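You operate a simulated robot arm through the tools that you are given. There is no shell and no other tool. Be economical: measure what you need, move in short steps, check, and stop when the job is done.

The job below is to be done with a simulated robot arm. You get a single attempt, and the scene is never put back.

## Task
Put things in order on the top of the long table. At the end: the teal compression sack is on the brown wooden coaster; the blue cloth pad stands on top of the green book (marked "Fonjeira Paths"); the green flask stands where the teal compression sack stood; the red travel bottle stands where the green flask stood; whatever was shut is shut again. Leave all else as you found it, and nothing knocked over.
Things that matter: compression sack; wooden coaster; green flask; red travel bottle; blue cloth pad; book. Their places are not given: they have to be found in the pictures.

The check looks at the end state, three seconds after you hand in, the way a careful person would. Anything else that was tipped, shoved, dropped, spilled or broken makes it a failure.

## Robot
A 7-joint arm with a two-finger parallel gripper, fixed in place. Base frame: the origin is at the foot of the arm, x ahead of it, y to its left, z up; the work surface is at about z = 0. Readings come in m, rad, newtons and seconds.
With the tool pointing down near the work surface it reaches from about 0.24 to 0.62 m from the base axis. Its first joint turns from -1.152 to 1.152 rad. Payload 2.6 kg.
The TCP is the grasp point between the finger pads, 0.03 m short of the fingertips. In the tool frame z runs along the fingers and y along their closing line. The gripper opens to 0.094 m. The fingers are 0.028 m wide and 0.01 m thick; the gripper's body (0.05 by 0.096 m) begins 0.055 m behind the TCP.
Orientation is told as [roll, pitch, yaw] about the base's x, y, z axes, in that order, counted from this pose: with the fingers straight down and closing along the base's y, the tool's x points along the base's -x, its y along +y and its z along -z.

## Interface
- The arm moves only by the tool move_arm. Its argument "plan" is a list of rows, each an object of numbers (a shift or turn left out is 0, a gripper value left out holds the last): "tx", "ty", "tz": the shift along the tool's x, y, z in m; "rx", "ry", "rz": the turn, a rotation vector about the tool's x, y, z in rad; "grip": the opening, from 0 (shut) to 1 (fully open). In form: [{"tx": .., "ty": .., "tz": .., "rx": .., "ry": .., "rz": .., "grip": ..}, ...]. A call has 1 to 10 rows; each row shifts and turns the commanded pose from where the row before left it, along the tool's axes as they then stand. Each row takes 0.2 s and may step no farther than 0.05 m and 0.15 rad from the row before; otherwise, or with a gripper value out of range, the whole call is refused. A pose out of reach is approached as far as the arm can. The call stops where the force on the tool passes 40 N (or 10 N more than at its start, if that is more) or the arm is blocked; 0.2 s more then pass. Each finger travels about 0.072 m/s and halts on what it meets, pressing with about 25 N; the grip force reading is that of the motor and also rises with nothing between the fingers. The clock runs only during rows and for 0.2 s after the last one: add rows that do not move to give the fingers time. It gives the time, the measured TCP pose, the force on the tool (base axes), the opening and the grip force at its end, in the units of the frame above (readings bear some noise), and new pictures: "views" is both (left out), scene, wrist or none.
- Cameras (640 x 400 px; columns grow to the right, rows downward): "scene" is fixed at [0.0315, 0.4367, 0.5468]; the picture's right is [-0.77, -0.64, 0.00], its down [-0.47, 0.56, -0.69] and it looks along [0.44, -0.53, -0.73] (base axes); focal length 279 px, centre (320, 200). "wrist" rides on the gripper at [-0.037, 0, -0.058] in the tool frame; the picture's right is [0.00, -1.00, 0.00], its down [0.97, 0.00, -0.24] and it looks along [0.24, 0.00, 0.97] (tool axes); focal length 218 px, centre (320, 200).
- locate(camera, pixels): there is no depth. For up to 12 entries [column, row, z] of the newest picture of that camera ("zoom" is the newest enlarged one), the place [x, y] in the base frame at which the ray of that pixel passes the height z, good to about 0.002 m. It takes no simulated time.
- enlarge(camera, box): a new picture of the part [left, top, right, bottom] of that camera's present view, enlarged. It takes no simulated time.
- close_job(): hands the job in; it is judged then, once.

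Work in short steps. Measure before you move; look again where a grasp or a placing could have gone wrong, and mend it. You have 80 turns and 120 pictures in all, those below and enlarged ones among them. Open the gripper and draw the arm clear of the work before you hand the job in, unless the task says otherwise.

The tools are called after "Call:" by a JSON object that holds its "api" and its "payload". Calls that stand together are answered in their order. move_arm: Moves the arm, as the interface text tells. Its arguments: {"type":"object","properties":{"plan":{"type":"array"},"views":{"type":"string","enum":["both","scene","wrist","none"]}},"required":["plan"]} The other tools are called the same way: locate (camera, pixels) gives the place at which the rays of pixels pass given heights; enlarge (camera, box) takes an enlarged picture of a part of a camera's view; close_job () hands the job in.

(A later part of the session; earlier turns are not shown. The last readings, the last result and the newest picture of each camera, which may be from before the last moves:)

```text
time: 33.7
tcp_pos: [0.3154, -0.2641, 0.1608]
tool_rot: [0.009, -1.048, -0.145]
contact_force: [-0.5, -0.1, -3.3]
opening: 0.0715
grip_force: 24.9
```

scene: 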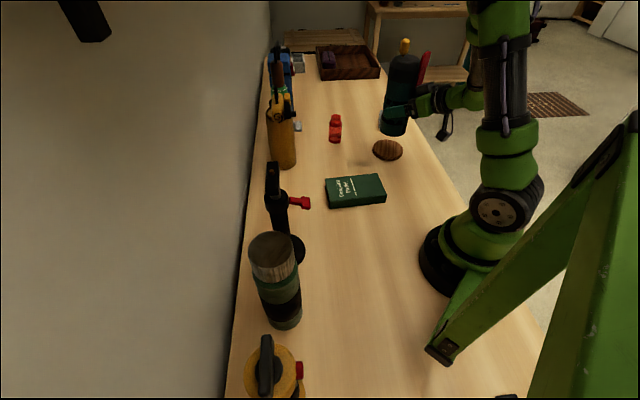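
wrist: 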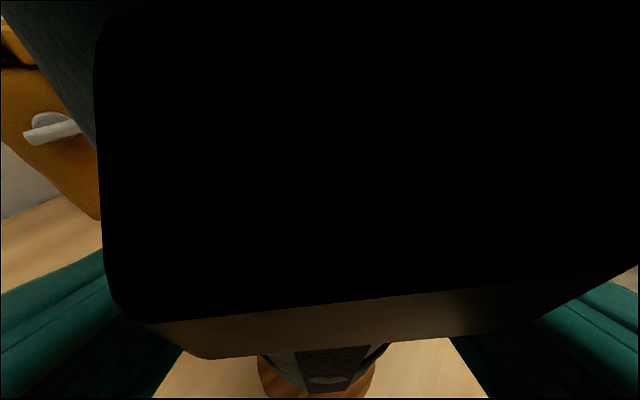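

The sack hangs over the coaster. I check its base (scene ~(393,131), z≈0.074) against the coaster centre.

Call:
{"api": "enlarge", "payload": {"camera": "scene", "box": [350, 30, 450, 170]}}

Call:
{"api": "locate", "payload": {"camera": "scene", "pixels": [[380, 128, 0.074], [407, 129, 0.074], [392, 136, 0.074], [373, 150, 0.012], [404, 150, 0.012], [388, 160, 0]]}}

Call:
{"api": "locate", "payload": {"camera": "wrist", "pixels": [[257, 365, 0.012], [377, 365, 0.012], [275, 355, 0.074], [388, 348, 0.074], [330, 392, 0.074], [262, 396, 0.012], [372, 396, 0.012]]}}

```text
2.86 times, centred on (400, 100) of scene
```

zoom: 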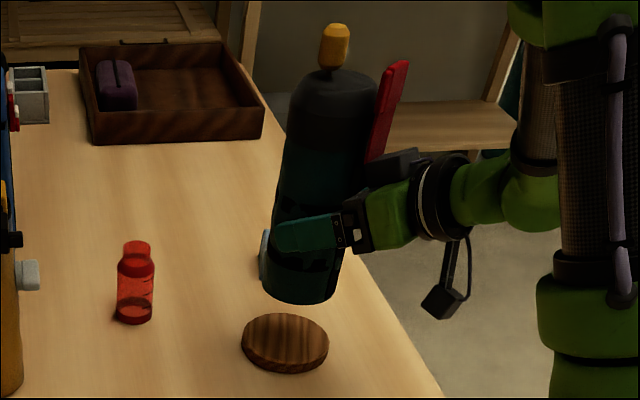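

```text
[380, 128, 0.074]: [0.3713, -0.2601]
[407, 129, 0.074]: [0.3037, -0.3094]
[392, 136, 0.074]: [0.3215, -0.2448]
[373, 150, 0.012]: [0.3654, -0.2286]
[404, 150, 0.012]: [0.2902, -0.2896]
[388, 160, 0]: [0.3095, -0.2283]
```

```text
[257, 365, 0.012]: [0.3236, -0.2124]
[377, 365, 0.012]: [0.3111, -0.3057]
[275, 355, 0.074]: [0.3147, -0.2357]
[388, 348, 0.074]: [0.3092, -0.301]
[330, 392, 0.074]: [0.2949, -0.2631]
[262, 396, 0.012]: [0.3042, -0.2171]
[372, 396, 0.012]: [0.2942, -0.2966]
```

By axis and wrist estimates the sack is at about (0.333,-0.267) and the coaster at about (0.333,-0.260). I shift 6 mm and lower 0.05 m.

Call:
{"api": "move_arm", "payload": {"plan": [{"ty": 0.006}, {"tx": 0.0173, "tz": 0.01}, {"tx": 0.0173, "tz": 0.01}, {"tx": 0.0087, "tz": 0.005}, {}]}}

Call:
{"api": "enlarge", "payload": {"camera": "scene", "box": [350, 50, 450, 170]}}

```text
time: 34.9
tcp_pos: [0.3195, -0.2543, 0.1086]
tool_rot: [0.009, -1.05, -0.146]
contact_force: [0.1, -0.3, -2.0]
opening: 0.0716
grip_force: 25.2
```

scene: 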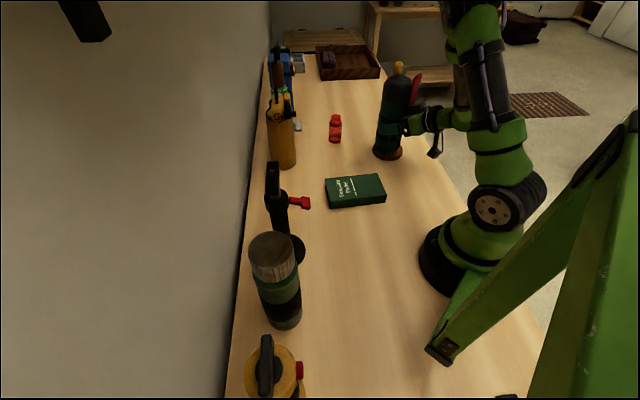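
wrist: 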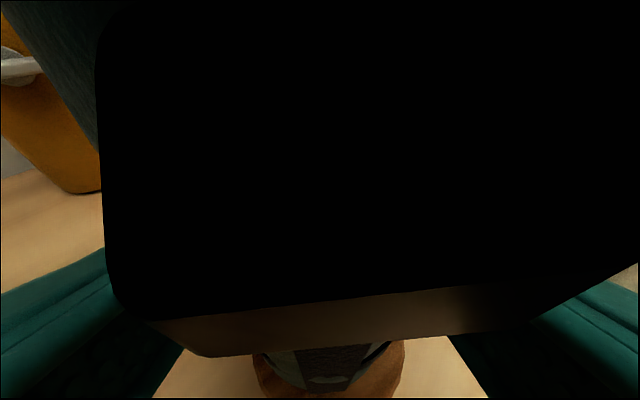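

```text
3.33 times, centred on (400, 110) of scene
```

zoom: 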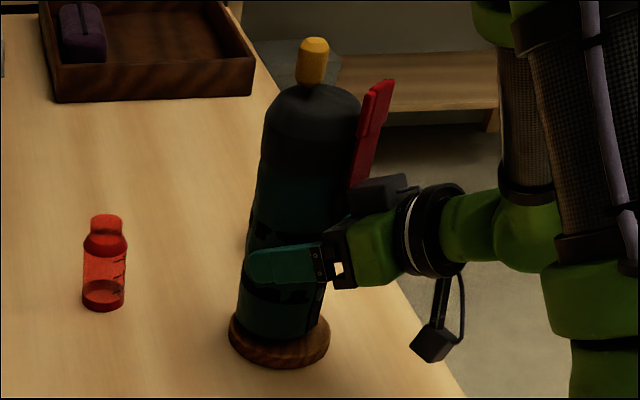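

The base lies well within the coaster. I lower the last ~0.01 m gently.

Call:
{"api": "move_arm", "payload": {"plan": [{"tx": 0.0043, "tz": 0.0025}, {"tx": 0.0026, "tz": 0.0015}, {}], "views": "none"}}

```text
time: 35.7
tcp_pos: [0.32, -0.2556, 0.1026]
tool_rot: [0.009, -1.059, -0.15]
contact_force: [-3.5, 4.1, 21.0]
opening: 0.0716
grip_force: 25.4
```

Contact at 21 N, so it is seated. I ease up 1.5 mm and open the fingers.

Call:
{"api": "move_arm", "payload": {"plan": [{"tx": -0.0017, "tz": -0.001}, {}, {"grip": 0.85}, {"grip": 1.0}, {}], "views": "scene"}}

Call:
{"api": "enlarge", "payload": {"camera": "scene", "box": [350, 50, 450, 170]}}

```text
time: 36.9
tcp_pos: [0.3197, -0.2553, 0.1038]
tool_rot: [0.008, -1.048, -0.148]
contact_force: [0.4, -0.6, 1.2]
opening: 0.0939
grip_force: 0.0
```

scene: 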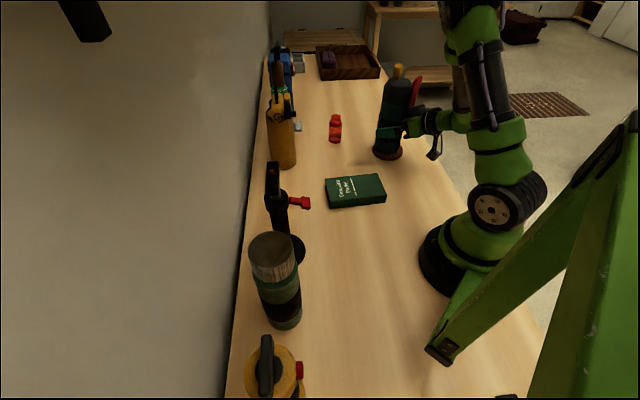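

```text
3.33 times, centred on (400, 110) of scene
```

zoom: 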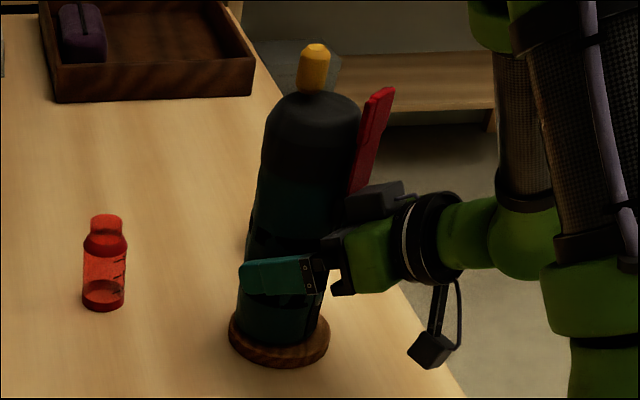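

The sack stands on the coaster. I retreat along the fingers.

Call:
{"api": "move_arm", "payload": {"plan": [{"tz": -0.015}, {"tz": -0.025}, {"tz": -0.025}, {"tz": -0.025}, {}]}}

```text
time: 38.1
tcp_pos: [0.2426, -0.2447, 0.1469]
tool_rot: [0.006, -1.049, -0.147]
contact_force: [-0.9, -0.7, -0.1]
opening: 0.0938
grip_force: 0.1
```

scene: 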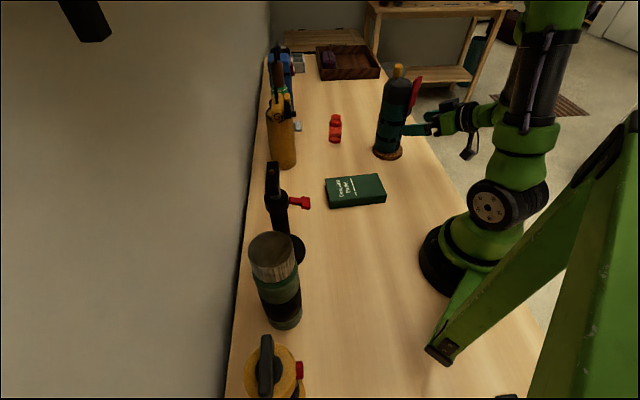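
wrist: 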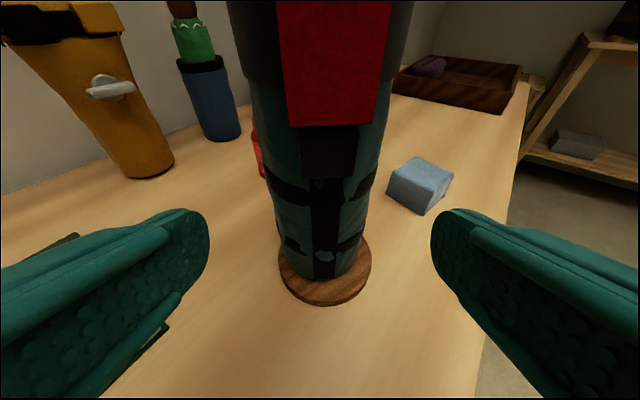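

The sack stands centred on the coaster. Next the flask: I lift, swing clear, and bring the hand almost upright for a grip from above.

Call:
{"api": "move_arm", "payload": {"plan": [{"tx": -0.0217, "ty": 0.03, "tz": -0.0125}, {"tx": -0.0217, "ty": 0.03, "tz": -0.0125}, {"tx": -0.0217, "ty": 0.035, "tz": -0.0125}, {"tx": -0.0217, "ty": 0.035, "tz": -0.0125}, {"ry": 0.134}, {"ry": 0.134}, {"ry": 0.134}, {"ry": 0.134}, {"ry": 0.134}, {"ry": 0.13}], "views": "none"}}

```text
time: 40.3
tcp_pos: [0.2802, -0.1565, 0.2697]
tool_rot: [0.004, -0.249, -0.141]
contact_force: [-0.6, -0.6, -0.7]
opening: 0.0941
grip_force: 0.1
out of reach, approached as far as the arm can: row 1, 2, 3, 4
```

I carry the empty hand to just in front of the flask at z≈0.30, turning to heading 0.61, which is square to the wall.

Call:
{"api": "move_arm", "payload": {"plan": [{"tx": 0.0033, "ty": 0.0426, "tz": -0.0112, "rx": -0.031, "rz": -0.1214}, {"tx": -0.0018, "ty": 0.043, "tz": -0.0097, "rx": -0.031, "rz": -0.1214}, {"tx": -0.0071, "ty": 0.0427, "tz": -0.0085, "rx": -0.031, "rz": -0.1214}, {"tx": -0.0097, "ty": 0.0418, "tz": 0.0025, "rx": -0.031, "rz": -0.1214}, {"tx": -0.0147, "ty": 0.0402, "tz": 0.0037, "rx": -0.031, "rz": -0.1214}, {"tx": -0.0195, "ty": 0.038, "tz": 0.005, "rx": -0.031, "rz": -0.1214}, {"tx": -0.0107, "ty": 0.0436, "tz": 0.0027}, {"tx": -0.0107, "ty": 0.0436, "tz": 0.0027}, {"tx": -0.0107, "ty": 0.0436, "tz": 0.0027}, {}]}}

```text
time: 42.5
tcp_pos: [0.2325, 0.2295, 0.2997]
tool_rot: [0.004, -0.252, 0.611]
contact_force: [0.7, 0.2, 0.4]
opening: 0.0937
grip_force: 0.1
```

scene: 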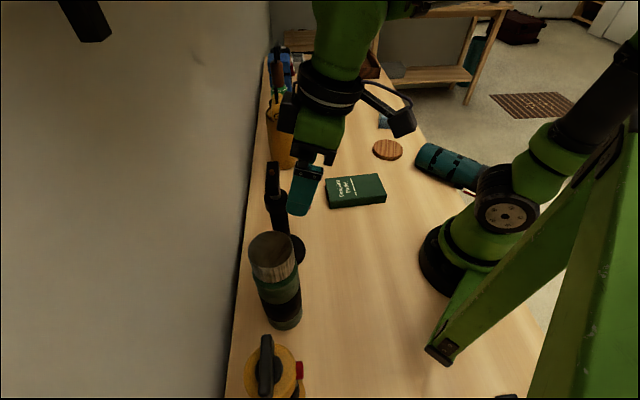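
wrist: 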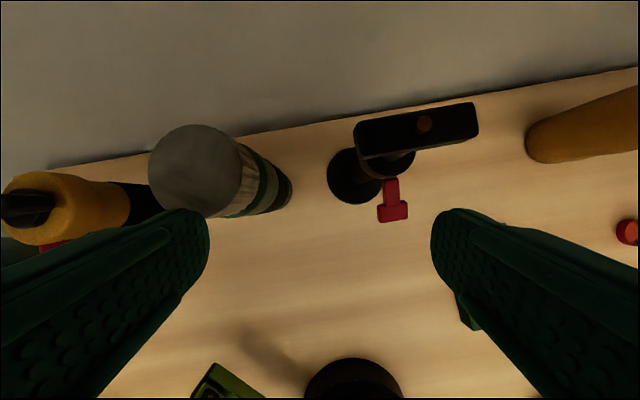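

The sack has been knocked off the coaster and lies on its side at scene (450,165); my lifting sweep must have caught it. I look closely before doing anything else.

Call:
{"api": "enlarge", "payload": {"camera": "scene", "box": [350, 110, 510, 220]}}

Call:
{"api": "locate", "payload": {"camera": "scene", "pixels": [[420, 155, 0.035], [450, 165, 0.035], [480, 178, 0.035], [418, 170, 0], [430, 147, 0.0], [445, 180, 0], [460, 195, 0], [408, 125, 0], [388, 149, 0.012]]}}

```text
3.64 times, centred on (430, 165) of scene
```

zoom: 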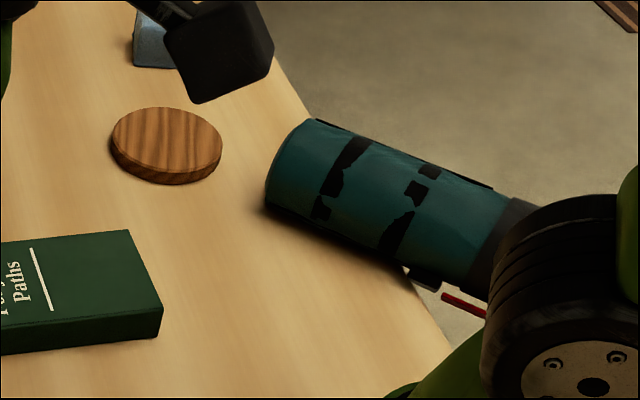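

```text
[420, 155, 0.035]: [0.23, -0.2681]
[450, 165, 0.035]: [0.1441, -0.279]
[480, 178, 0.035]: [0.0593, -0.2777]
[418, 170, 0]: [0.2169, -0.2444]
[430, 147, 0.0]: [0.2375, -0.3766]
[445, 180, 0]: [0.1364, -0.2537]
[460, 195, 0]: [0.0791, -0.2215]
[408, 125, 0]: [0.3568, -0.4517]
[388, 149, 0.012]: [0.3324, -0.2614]
```

The sack lies across the near table edge, base end at about (0.23,-0.27), head overhanging toward -x. It must be rescued before anything else, so I bring the hand back above it to look, staying high.

Call:
{"api": "move_arm", "payload": {"plan": [{"tx": 0.0107, "ty": -0.0436, "tz": -0.0027}, {"tx": 0.0107, "ty": -0.0436, "tz": -0.0027}, {"tx": 0.0107, "ty": -0.0436, "tz": -0.0027}, {"tx": 0.0239, "ty": -0.0352, "tz": -0.0061, "rx": 0.035, "rz": 0.1357}, {"tx": 0.0189, "ty": -0.0383, "tz": -0.0048, "rx": 0.035, "rz": 0.1357}, {"tx": 0.0136, "ty": -0.0407, "tz": -0.0035, "rx": 0.035, "rz": 0.1357}, {"tx": 0.0079, "ty": -0.0422, "tz": -0.002, "rx": 0.035, "rz": 0.1357}, {"tx": 0.0019, "ty": -0.043, "tz": -0.005, "ry": 0.125}, {"ty": -0.043, "tz": -0.005, "ry": 0.125}]}}

```text
time: 44.5
tcp_pos: [0.2836, -0.1567, 0.3103]
tool_rot: [0.003, 0.0, 0.051]
contact_force: [0.2, 0.4, -0.8]
opening: 0.094
grip_force: 0.2
```

scene: 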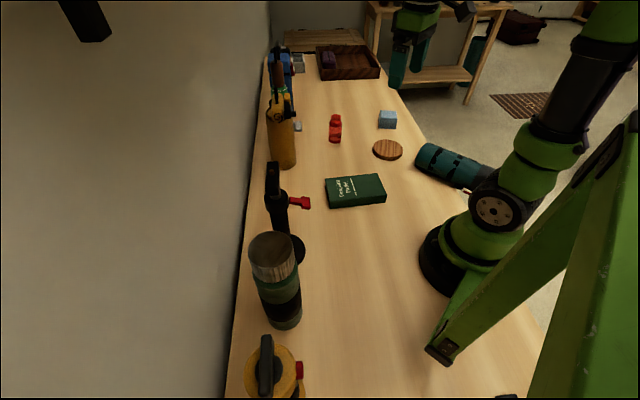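
wrist: 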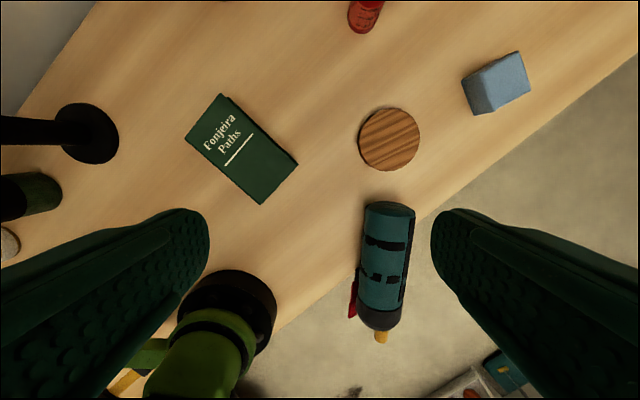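

The sack has not moved for 2 s, but most of it is beyond the edge. I triangulate how it lies.

Call:
{"api": "enlarge", "payload": {"camera": "wrist", "box": [290, 170, 490, 370]}}

Call:
{"api": "locate", "payload": {"camera": "wrist", "pixels": [[390, 205, 0.03], [390, 205, 0.06], [365, 210, 0.036], [414, 210, 0.036], [383, 310, 0.03], [383, 310, -0.05], [362, 312, 0.03], [401, 318, 0.03], [381, 343, 0.03], [362, 255, 0], [420, 215, 0], [389, 138, 0.015]]}}

Call:
{"api": "locate", "payload": {"camera": "scene", "pixels": [[422, 155, 0.036], [416, 165, 0.036], [430, 145, 0.036], [484, 163, 0.04], [484, 163, 0.0], [484, 163, -0.05], [476, 188, 0.0], [476, 188, -0.05], [460, 187, 0.0], [460, 187, -0.05]]}}

```text
2.00 times, centred on (390, 270) of wrist
```

zoom: 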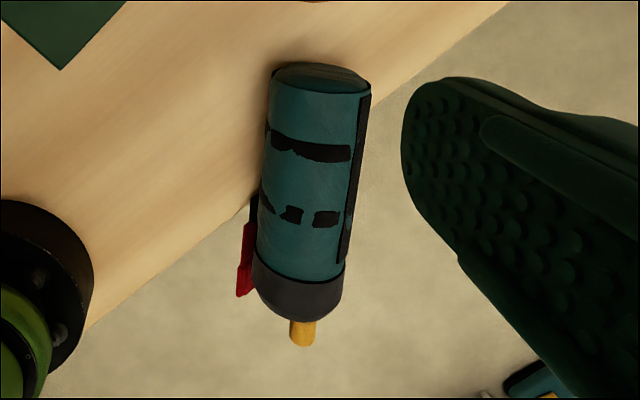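

```text
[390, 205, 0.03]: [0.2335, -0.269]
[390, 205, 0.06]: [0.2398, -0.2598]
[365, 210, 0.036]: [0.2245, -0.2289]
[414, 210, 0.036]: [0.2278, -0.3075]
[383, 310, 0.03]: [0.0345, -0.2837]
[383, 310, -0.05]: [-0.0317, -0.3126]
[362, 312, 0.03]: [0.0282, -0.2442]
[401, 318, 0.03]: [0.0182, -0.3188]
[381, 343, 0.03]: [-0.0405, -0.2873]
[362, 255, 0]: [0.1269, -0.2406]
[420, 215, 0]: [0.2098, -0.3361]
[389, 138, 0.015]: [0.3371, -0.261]
```

```text
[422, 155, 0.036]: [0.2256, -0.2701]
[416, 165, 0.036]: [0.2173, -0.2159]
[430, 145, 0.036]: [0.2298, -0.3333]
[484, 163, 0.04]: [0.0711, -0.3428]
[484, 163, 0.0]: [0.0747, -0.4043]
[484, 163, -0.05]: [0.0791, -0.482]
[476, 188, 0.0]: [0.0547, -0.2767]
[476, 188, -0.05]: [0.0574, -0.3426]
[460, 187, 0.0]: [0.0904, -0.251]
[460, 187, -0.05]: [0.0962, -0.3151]
```

The sack lies level at z≈0.036 along about -x, base at (0.233,-0.269), balanced on the table edge with its buckle on the +y side. I move directly above a grip point about 0.07 m from the base end, (0.16,-0.274), and look before closing.

Call:
{"api": "move_arm", "payload": {"plan": [{"tx": 0.0324, "ty": -0.0277}, {"tx": 0.0324, "ty": -0.0277}, {"tx": 0.0324, "ty": -0.0277}, {"tx": 0.0324, "ty": -0.0277}, {"tz": 0.045}, {"tz": 0.045}, {"tz": 0.04}, {}]}}

```text
time: 46.3
tcp_pos: [0.1578, -0.2751, 0.1796]
tool_rot: [0.004, 0.0, 0.051]
contact_force: [-0.5, 0.6, -0.1]
opening: 0.0939
grip_force: 0.0
```

scene: 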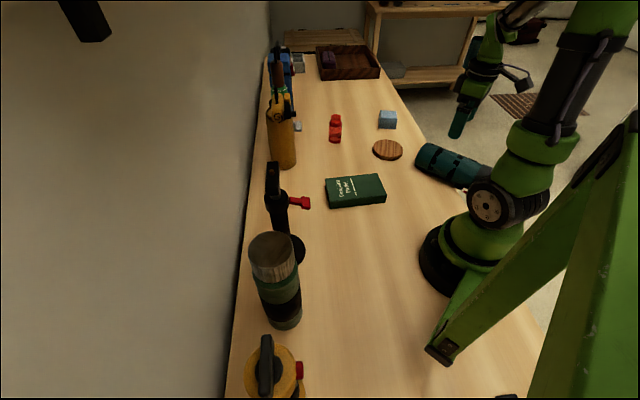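
wrist: 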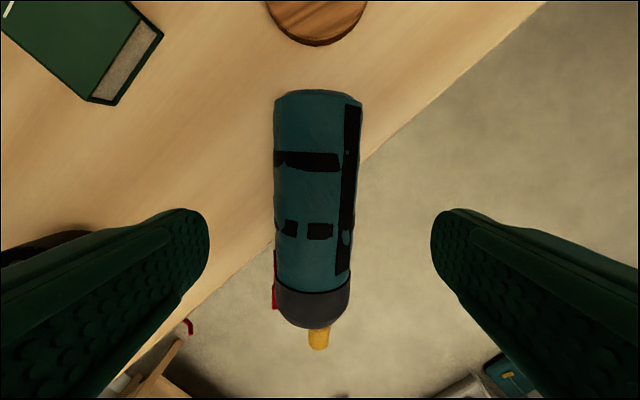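

The sack is centred between the fingers (column ~318). I descend to z≈0.038.

Call:
{"api": "move_arm", "payload": {"plan": [{"tz": 0.045}, {"tz": 0.045}, {"tz": 0.03}, {"tz": 0.015}, {"tz": 0.006}, {}], "views": "wrist"}}

```text
time: 47.7
tcp_pos: [0.1565, -0.2712, 0.0373]
tool_rot: [0.004, 0.001, 0.051]
contact_force: [0.5, 0.7, -0.4]
opening: 0.0938
grip_force: 0.0
```

wrist: 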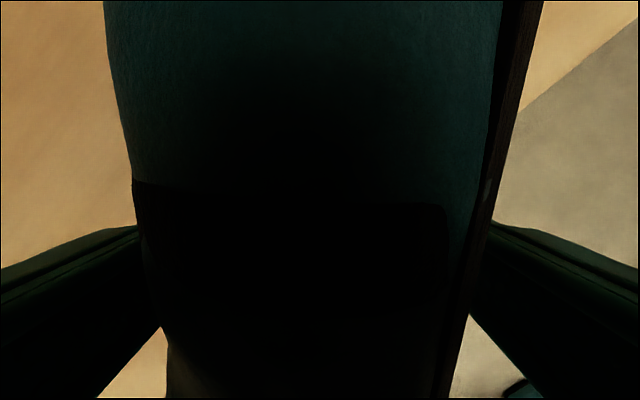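

The fingers straddle the sack without contact. I close.

Call:
{"api": "move_arm", "payload": {"plan": [{"grip": 0.5}, {"grip": 0.3}, {"grip": 0.0}, {"grip": 0.0}], "views": "none"}}

Call:
{"api": "move_arm", "payload": {"plan": [{"tz": -0.015}, {"tz": -0.03}, {"tz": -0.03}, {}]}}

```text
time: 48.7
tcp_pos: [0.158, -0.273, 0.0375]
tool_rot: [0.005, 0.001, 0.05]
contact_force: [1.2, -0.2, 0.3]
opening: 0.0761
grip_force: 25.0
```

```text
time: 49.7
tcp_pos: [0.1581, -0.2743, 0.1133]
tool_rot: [0.003, 0.001, 0.05]
contact_force: [-0.1, -0.2, -3.6]
opening: 0.0761
grip_force: 25.5
```

scene: 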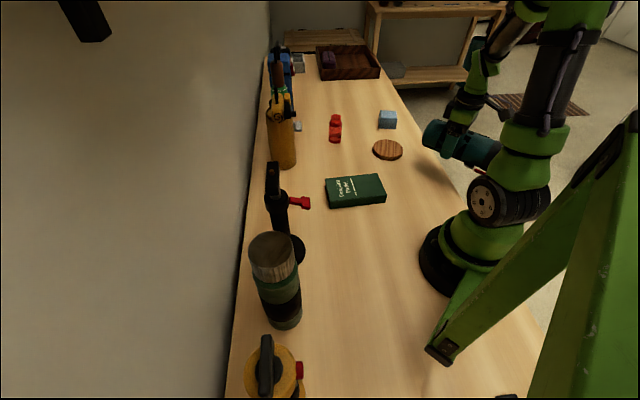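
wrist: 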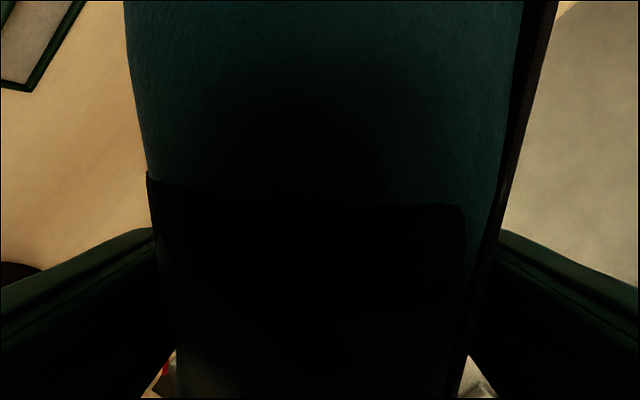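

The sack lifts level and firm. To stand it up I must turn its head outward and re-grip, so I carry it over the book to the free strip near (0.17,0.19), turning it as I go.

Call:
{"api": "move_arm", "payload": {"plan": [{"tx": -0.0239, "ty": 0.0296, "tz": -0.01, "rz": -0.142}, {"tx": -0.0279, "ty": 0.0259, "tz": -0.01, "rz": -0.142}, {"tx": -0.0313, "ty": 0.0218, "tz": -0.01, "rz": -0.142}, {"tx": -0.034, "ty": 0.0171, "tz": -0.01, "rz": -0.142}, {"tx": -0.0361, "ty": 0.0121, "tz": -0.01, "rz": -0.142}, {"tx": -0.0234, "ty": 0.0246, "rz": -0.142}, {"tx": -0.0267, "ty": 0.0211, "rz": -0.142}, {"tx": -0.0294, "ty": 0.0171, "rz": -0.142}, {"tx": -0.0315, "ty": 0.0128, "rz": -0.142}, {"tx": -0.033, "ty": 0.0082, "rz": -0.142}], "views": "scene"}}

```text
time: 51.9
tcp_pos: [0.2708, 0.051, 0.1626]
tool_rot: [0.0, -0.002, 1.473]
contact_force: [-0.7, -0.1, -3.6]
opening: 0.0761
grip_force: 25.2
```

scene: 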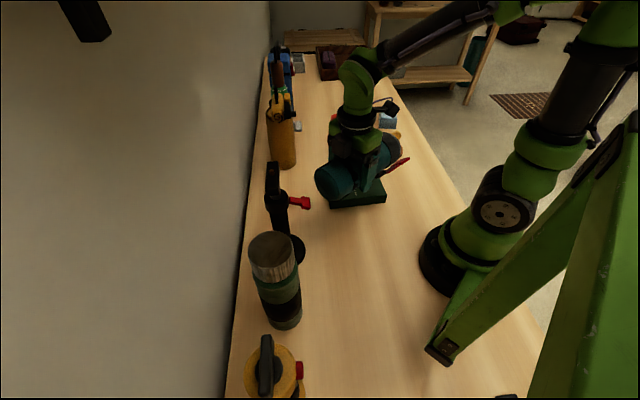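

The sack is held as expected. I continue to the lay-down strip.

Call:
{"api": "move_arm", "payload": {"plan": [{"tx": -0.0256, "ty": 0.0221, "rz": -0.142}, {"tx": -0.0285, "ty": 0.0183, "rz": -0.142}, {"tx": -0.0307, "ty": 0.0141, "rz": -0.142}, {"tx": -0.0324, "ty": 0.0095, "rz": -0.142}, {"tx": -0.0334, "ty": 0.0048, "rz": -0.142}, {}]}}

```text
time: 53.3
tcp_pos: [0.1716, 0.1867, 0.166]
tool_rot: [-0.001, -0.001, 2.185]
contact_force: [-0.2, 0.2, -2.4]
opening: 0.076
grip_force: 24.8
```

scene: 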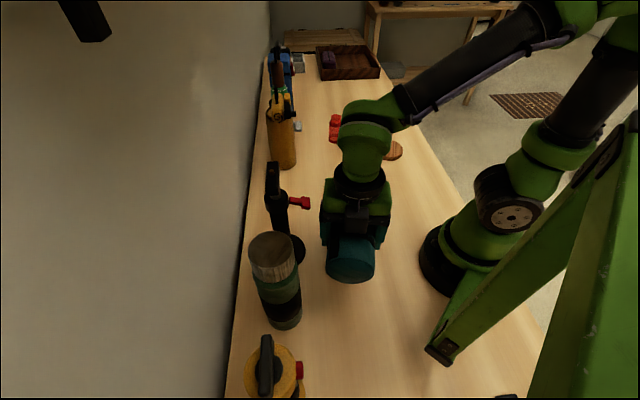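
wrist: 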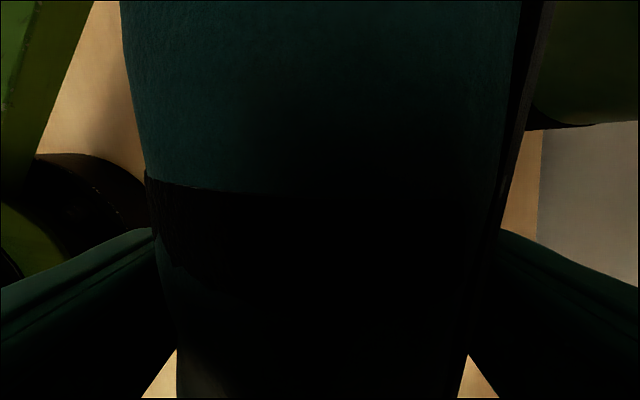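

Now I lower the sack to lie on the table.

Call:
{"api": "move_arm", "payload": {"plan": [{"tz": 0.04}, {"tz": 0.04}, {"tz": 0.03}, {"tz": 0.01}, {"tz": 0.004}, {}]}}

```text
time: 54.7
tcp_pos: [0.1727, 0.1884, 0.0401]
tool_rot: [-0.003, -0.002, 2.181]
contact_force: [-7.2, 1.4, 14.7]
opening: 0.0757
grip_force: 25.6
```

scene: 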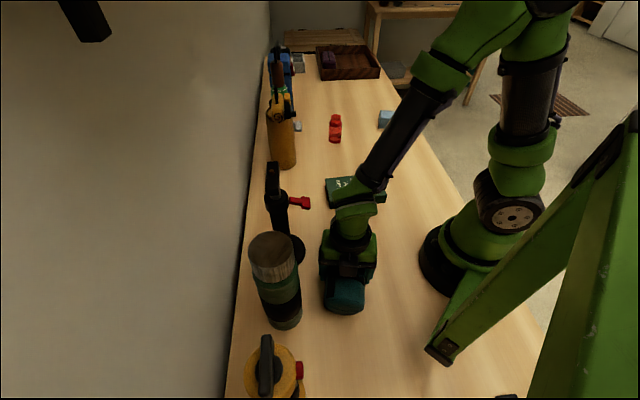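
wrist: 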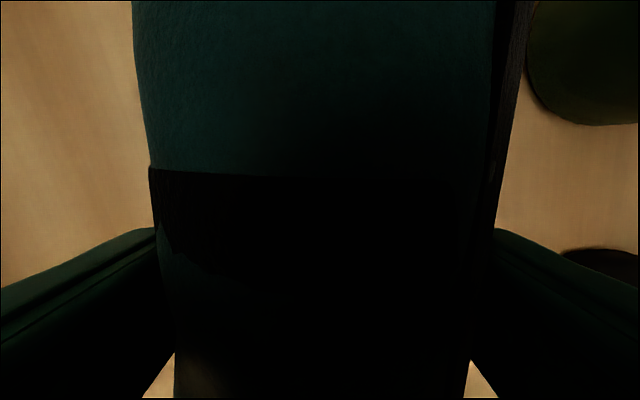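

It touches down with 15 N. I ease up a hair, open and rise straight up.

Call:
{"api": "move_arm", "payload": {"plan": [{"tz": -0.002}, {}, {"grip": 0.9}, {"grip": 1.0}, {}, {"tz": -0.03}, {"tz": -0.045}, {"tz": -0.045}, {"tz": -0.045}, {}]}}

```text
time: 56.9
tcp_pos: [0.1717, 0.1885, 0.2096]
tool_rot: [0.0, -0.001, 2.183]
contact_force: [0.0, -0.1, -0.8]
opening: 0.0938
grip_force: 0.1
```

scene: 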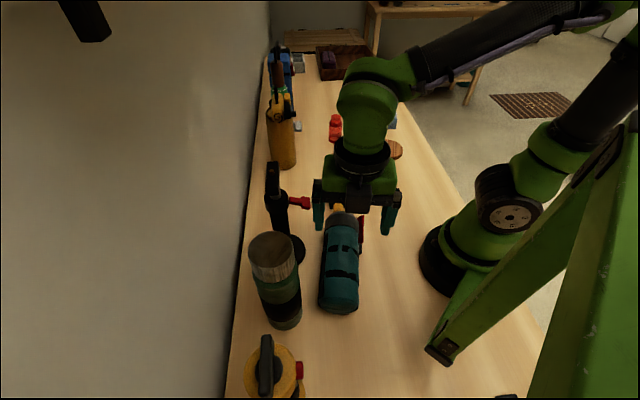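
wrist: 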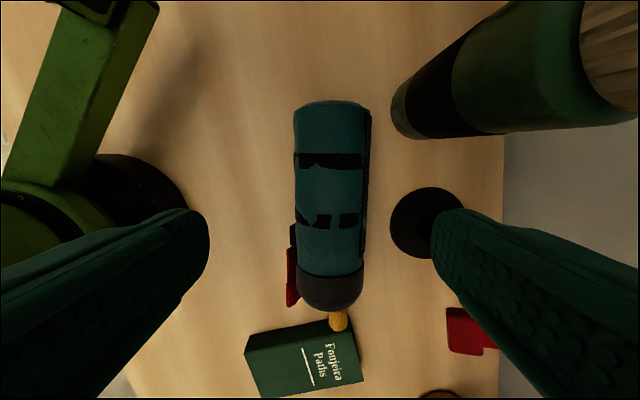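

The sack lies steadily on the strip. I now turn the hand half around (yaw 2.18 to -0.96) at a safe height so I can re-grip it the way it needs to be stood up.

Call:
{"api": "move_arm", "payload": {"plan": [{"tz": -0.035, "rz": 0.149}, {"tz": -0.035, "rz": 0.149}, {"rz": 0.149}, {"rz": 0.149}, {"rz": 0.149}, {"rz": 0.149}, {"rz": 0.149}, {"rz": 0.149}, {"rz": 0.149}, {"rz": 0.149}], "views": "none"}}

Call:
{"api": "move_arm", "payload": {"plan": [{"rz": 0.149}, {"rz": 0.149}, {"rz": 0.149}, {"rz": 0.149}, {"rz": 0.149}, {"rz": 0.149}, {"rz": 0.149}, {"rz": 0.149}, {"rz": 0.149}, {"rz": 0.149}], "views": "wrist"}}

```text
time: 59.1
tcp_pos: [0.1712, 0.1887, 0.2781]
tool_rot: [0.003, -0.002, 0.686]
contact_force: [0.4, -0.2, -0.3]
opening: 0.0939
grip_force: 0.1
```

```text
time: 61.3
tcp_pos: [0.1725, 0.1885, 0.2779]
tool_rot: [0.001, 0.0, -0.801]
contact_force: [-0.1, 0.6, 0.2]
opening: 0.0943
grip_force: 0.1
```

wrist: 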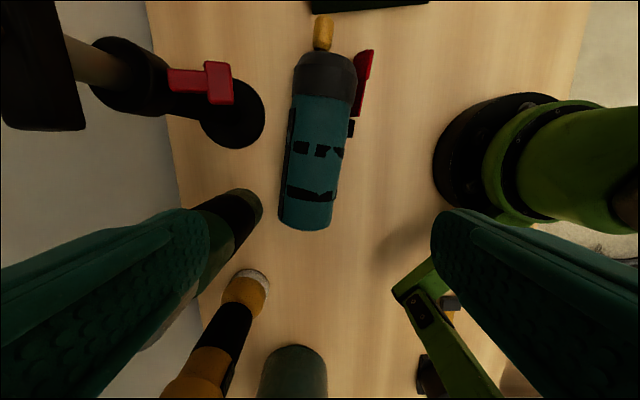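

The wrist reached it. I measure the sack's axis: base end near (305,226), head near (325,58).

Call:
{"api": "locate", "payload": {"camera": "wrist", "pixels": [[279, 218, 0.036], [333, 222, 0.036], [290, 110, 0.036], [350, 125, 0.036], [306, 225, 0.036], [325, 55, 0.036], [324, 20, 0.036], [350, 128, 0.036]]}}

```text
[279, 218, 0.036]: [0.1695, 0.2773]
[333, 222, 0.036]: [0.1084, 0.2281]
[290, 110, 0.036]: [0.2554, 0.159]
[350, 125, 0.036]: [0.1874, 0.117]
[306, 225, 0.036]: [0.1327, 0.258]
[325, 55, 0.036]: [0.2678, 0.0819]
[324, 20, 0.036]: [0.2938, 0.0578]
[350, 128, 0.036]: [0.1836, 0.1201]
```

Axis from base (0.135,0.256) toward (0.268,0.082), direction -0.918. I grip about 0.09 m from the base, at (0.190,0.1845), with a slight backward tilt (+0.15) so less tilt is needed when it stands.

Call:
{"api": "move_arm", "payload": {"plan": [{"rz": 0.117}, {"tx": -0.0138, "ty": 0.0115}, {"ry": 0.075}, {"ry": 0.075}, {"tz": 0.045}, {"tz": 0.045}, {"tz": 0.04}, {}], "views": "wrist"}}

```text
time: 63.1
tcp_pos: [0.1778, 0.2031, 0.1462]
tool_rot: [0.002, 0.151, -0.917]
contact_force: [0.0, 0.2, 0.2]
opening: 0.0939
grip_force: 0.1
```

wrist: 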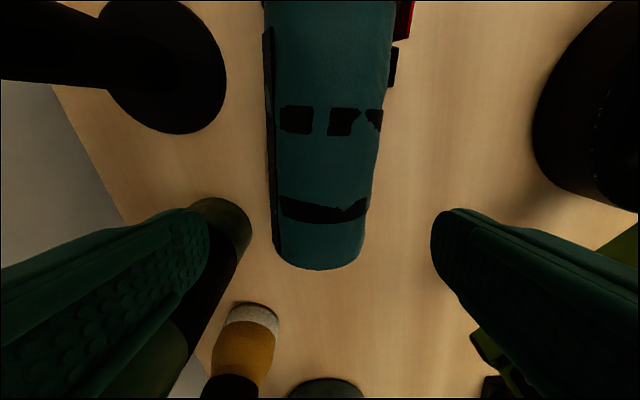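

I descend onto the grip point.

Call:
{"api": "move_arm", "payload": {"plan": [{"tx": -0.0191, "ty": -0.0008, "tz": 0.03}, {"tx": -0.0191, "ty": -0.0008, "tz": 0.03}, {"tz": 0.025}, {"tz": 0.014}, {"tz": 0.005}, {}], "views": "both"}}

```text
time: 64.5
tcp_pos: [0.1891, 0.1821, 0.0384]
tool_rot: [0.003, 0.153, -0.918]
contact_force: [-0.1, -0.2, -0.1]
opening: 0.094
grip_force: 0.0
```

scene: 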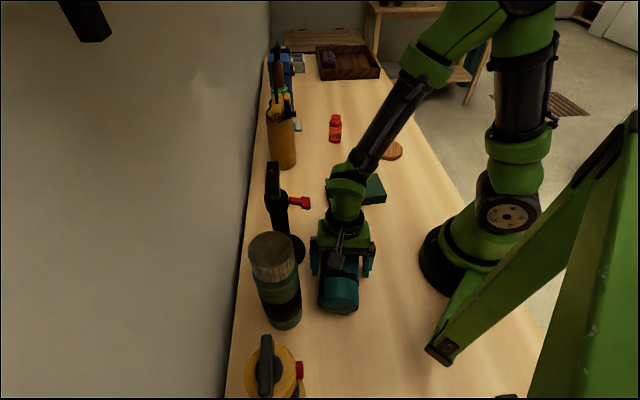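
wrist: 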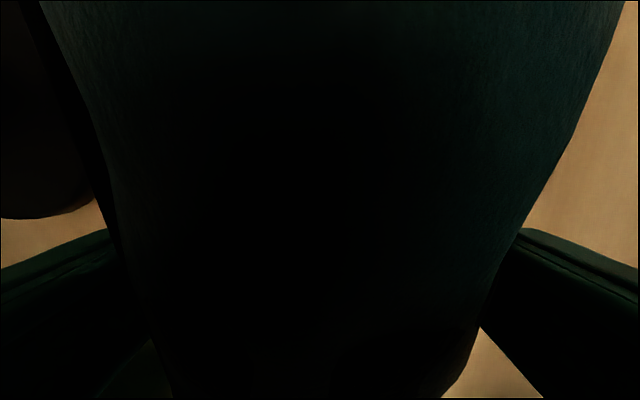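

Straddled. I close, then lift 0.12 m.

Call:
{"api": "move_arm", "payload": {"plan": [{"grip": 0.5}, {"grip": 0.3}, {"grip": 0.0}, {"grip": 0.0}], "views": "none"}}

Call:
{"api": "move_arm", "payload": {"plan": [{"tx": 0.002, "tz": -0.015}, {"tx": 0.006, "tz": -0.04}, {"tx": 0.006, "tz": -0.04}, {"tx": 0.006, "tz": -0.04}, {}], "views": "scene"}}

```text
time: 65.5
tcp_pos: [0.1901, 0.1829, 0.0381]
tool_rot: [0.001, 0.151, -0.916]
contact_force: [1.6, 1.1, 1.1]
opening: 0.0761
grip_force: 25.3
```

```text
time: 66.7
tcp_pos: [0.1904, 0.1812, 0.1779]
tool_rot: [0.002, 0.153, -0.916]
contact_force: [0.0, 0.1, -3.0]
opening: 0.0757
grip_force: 24.9
```

scene: 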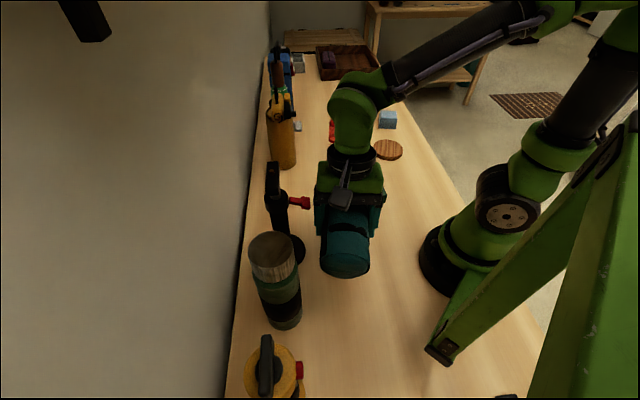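

Held level. I carry it out over the book toward (0.36,-0.08), then start tilting it upright.

Call:
{"api": "move_arm", "payload": {"plan": [{"tx": -0.0439, "ty": -0.0034, "tz": -0.0066}, {"tx": -0.0439, "ty": -0.0034, "tz": -0.0066}, {"tx": -0.0439, "ty": -0.0034, "tz": -0.0066}, {"tx": -0.0439, "ty": -0.0034, "tz": -0.0066}, {"tx": -0.0439, "ty": -0.0034, "tz": -0.0066}, {"tx": -0.0439, "ty": -0.0034, "tz": -0.0066}, {"ry": -0.14}, {"ry": -0.14}, {"ry": -0.14}, {"ry": -0.14}], "views": "scene"}}

Call:
{"api": "move_arm", "payload": {"plan": [{"ry": -0.14}, {"ry": -0.14}, {"ry": -0.14}, {"ry": -0.14}, {}], "views": "scene"}}

```text
time: 68.9
tcp_pos: [0.3369, -0.0419, 0.1752]
tool_rot: [0.003, -0.41, -0.916]
contact_force: [0.5, -0.3, -2.7]
opening: 0.0758
grip_force: 25.4
```

scene: 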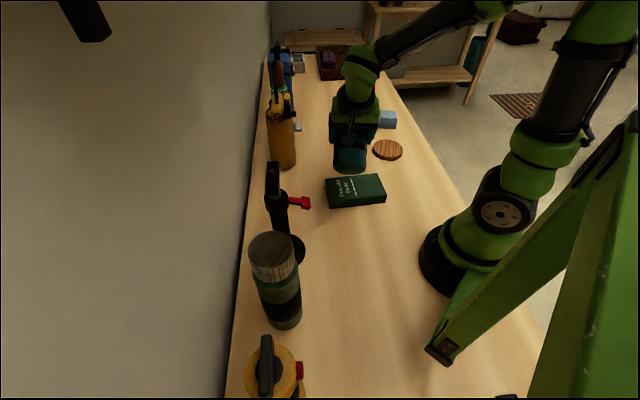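

```text
time: 70.1
tcp_pos: [0.3366, -0.0413, 0.1757]
tool_rot: [0.004, -0.968, -0.917]
contact_force: [-0.2, -0.1, -2.7]
opening: 0.0758
grip_force: 24.3
```

scene: 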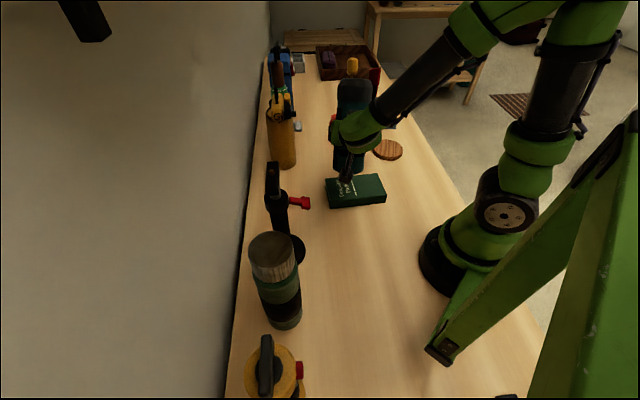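

Tilting works and the book looks unmoved. I finish to upright (pitch -1.42).

Call:
{"api": "move_arm", "payload": {"plan": [{"ry": -0.14}, {"ry": -0.14}, {"ry": -0.14}, {"ry": -0.03}, {}]}}

```text
time: 71.3
tcp_pos: [0.3349, -0.0427, 0.176]
tool_rot: [0.013, -1.419, -0.929]
contact_force: [0.2, 0.7, -3.1]
opening: 0.0756
grip_force: 25.0
```

scene: 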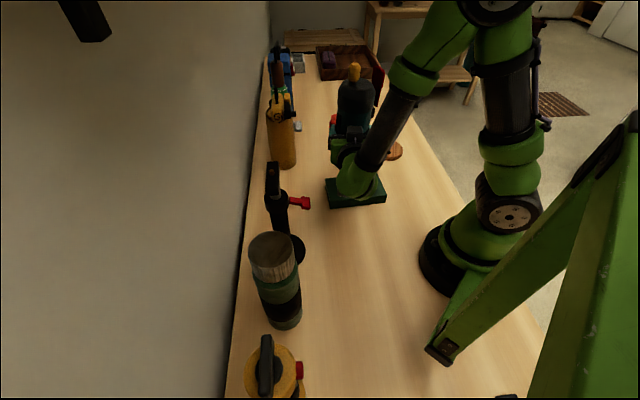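
wrist: 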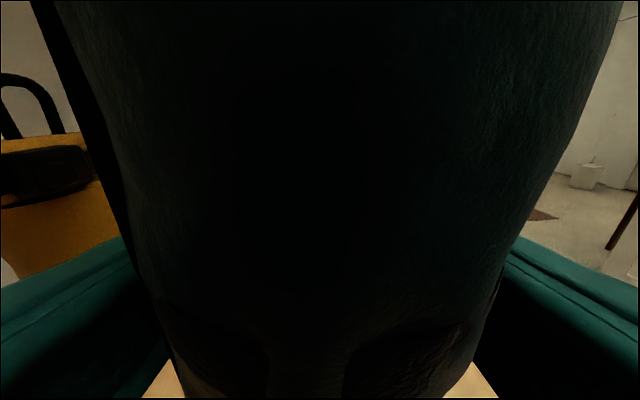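

The sack is upright, its axis about at the TCP. I carry it to above the coaster at (0.335,-0.261), turning a bit further.

Call:
{"api": "move_arm", "payload": {"plan": [{"tx": -0.0053, "ty": -0.0261, "tz": 0.0345, "rx": 0.0692, "rz": 0.0106}, {"tx": -0.0055, "ty": -0.0236, "tz": 0.0363, "rx": 0.0692, "rz": 0.0106}, {"tx": -0.0058, "ty": -0.0209, "tz": 0.0378, "rx": 0.0692, "rz": 0.0106}, {"tx": -0.006, "ty": -0.0182, "tz": 0.0392, "rx": 0.0692, "rz": 0.0106}, {"tx": -0.0062, "ty": -0.0154, "tz": 0.0404, "rx": 0.0692, "rz": 0.0106}, {}]}}

Call:
{"api": "enlarge", "payload": {"camera": "scene", "box": [330, 30, 470, 200]}}

```text
time: 72.7
tcp_pos: [0.3365, -0.2613, 0.1763]
tool_rot: [0.011, -1.418, -1.277]
contact_force: [0.5, 0.4, -3.2]
opening: 0.0753
grip_force: 25.3
```

scene: 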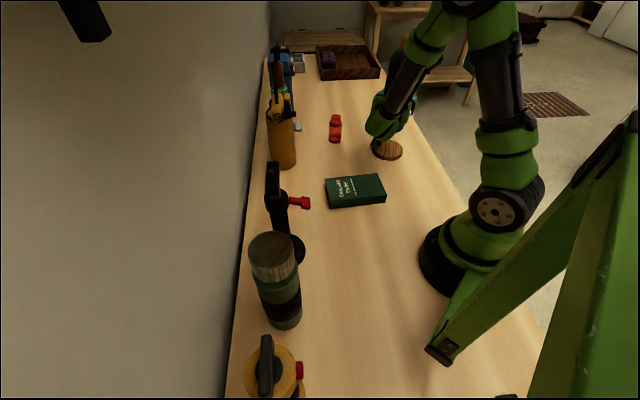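
wrist: 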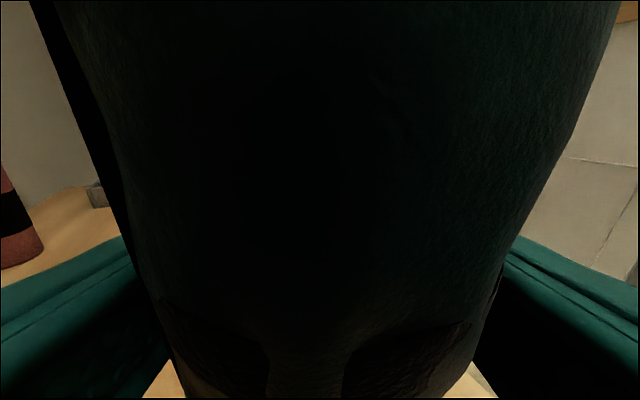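

```text
2.35 times, centred on (400, 115) of scene
```

zoom: 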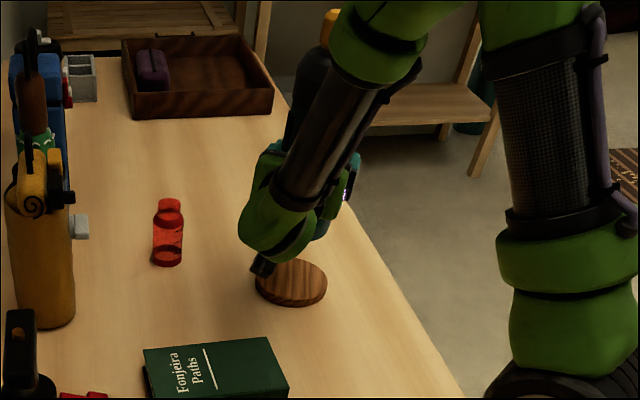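

The black box hanging below the hand could strike the book or table when I lower. I measure it: scene (375,143) now, with the hand at z=0.176.

Call:
{"api": "enlarge", "payload": {"camera": "scene", "box": [350, 110, 430, 170]}}

Call:
{"api": "locate", "payload": {"camera": "scene", "pixels": [[375, 143, 0.09], [375, 143, 0.07], [375, 143, 0.11], [343, 182, 0.03], [385, 190, 0.03], [378, 174, 0.03], [325, 182, 0.03], [330, 206, 0.03]]}}

```text
6.67 times, centred on (390, 140) of scene
```

zoom: 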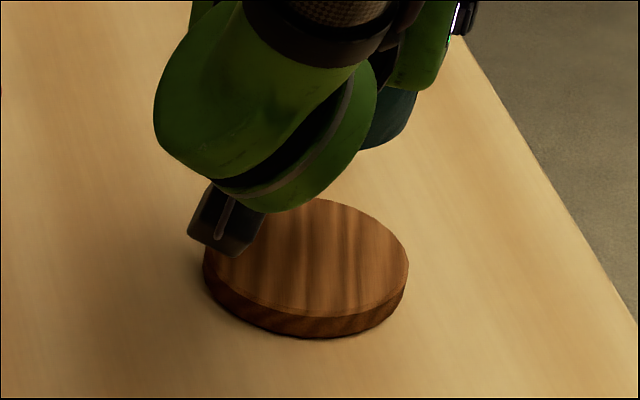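

```text
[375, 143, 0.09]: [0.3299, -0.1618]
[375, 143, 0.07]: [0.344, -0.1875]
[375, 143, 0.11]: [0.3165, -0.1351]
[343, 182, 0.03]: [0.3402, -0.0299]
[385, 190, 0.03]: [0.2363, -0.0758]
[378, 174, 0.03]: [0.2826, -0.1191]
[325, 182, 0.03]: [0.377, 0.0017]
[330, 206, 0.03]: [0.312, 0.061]
```

The box will end about 0.012 m above bare table, some 0.02 m off the book, so lowering is safe. I lower 0.055 m, then look.

Call:
{"api": "move_arm", "payload": {"plan": [{"tx": 0.0198, "tz": 0.003}, {"tx": 0.0198, "tz": 0.003}, {"tx": 0.0148, "tz": 0.0023}, {}]}}

Call:
{"api": "enlarge", "payload": {"camera": "scene", "box": [340, 70, 460, 170]}}

```text
time: 73.7
tcp_pos: [0.3394, -0.2605, 0.1197]
tool_rot: [0.011, -1.418, -1.279]
contact_force: [1.1, 0.0, -3.6]
opening: 0.0756
grip_force: 25.1
```

scene: 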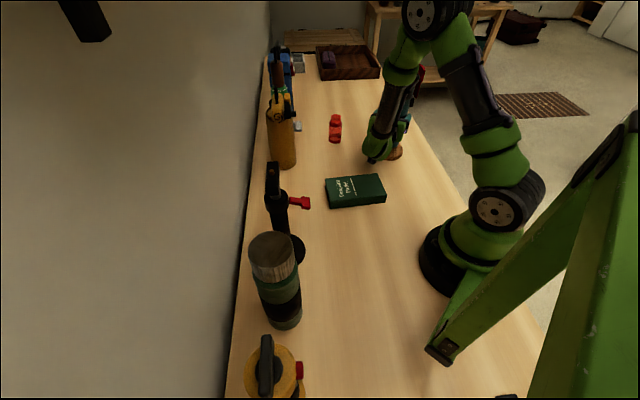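
wrist: 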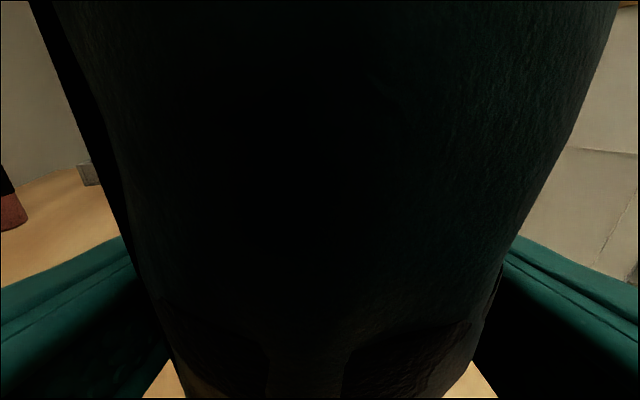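

```text
4.00 times, centred on (400, 120) of scene
```

zoom: 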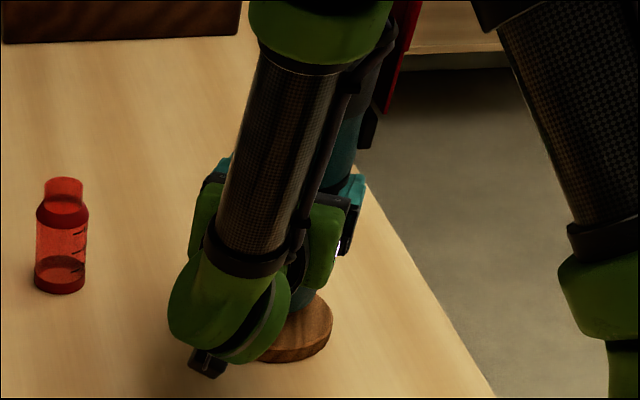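

The sack is over the coaster, base about 0.013 m above it. I lower the rest, ease off and open.

Call:
{"api": "move_arm", "payload": {"plan": [{"tx": 0.004, "tz": 0.0006}, {"tx": 0.004, "tz": 0.0006}, {"tx": 0.003, "tz": 0.0005}, {"tx": 0.002, "tz": 0.0003}, {}], "views": "none"}}

```text
time: 74.9
tcp_pos: [0.3388, -0.2614, 0.108]
tool_rot: [0.018, -1.419, -1.283]
contact_force: [0.1, 1.0, 3.7]
opening: 0.0756
grip_force: 24.7
```

Contact has just begun (+3.7 N). I open, and in the next call back out while raising the rear of the hand.

Call:
{"api": "move_arm", "payload": {"plan": [{"grip": 0.9}, {"grip": 1.0}, {}], "views": "none"}}

Call:
{"api": "move_arm", "payload": {"plan": [{"tx": 0.0018, "tz": -0.0119, "ry": 0.12}, {"tx": 0.0032, "tz": -0.0116, "ry": 0.12}, {"tx": 0.0057, "tz": -0.0139, "ry": 0.12}, {"tz": -0.03}, {"tz": -0.04}, {"tz": -0.04}, {}]}}

```text
time: 75.7
tcp_pos: [0.3396, -0.2615, 0.1067]
tool_rot: [0.012, -1.416, -1.275]
contact_force: [0.2, -0.9, -0.4]
opening: 0.094
grip_force: 0.0
```

```text
time: 77.3
tcp_pos: [0.2999, -0.13, 0.161]
tool_rot: [0.002, -1.056, -1.267]
contact_force: [0.7, 0.6, 0.3]
opening: 0.094
grip_force: 0.1
```

scene: 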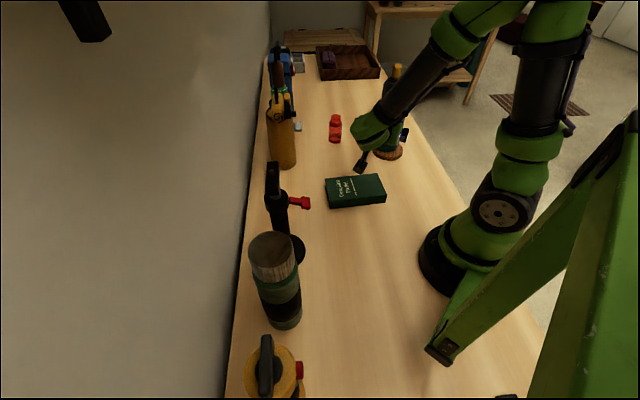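
wrist: 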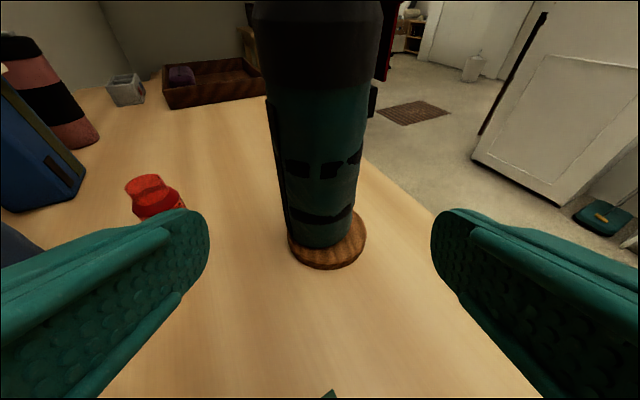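

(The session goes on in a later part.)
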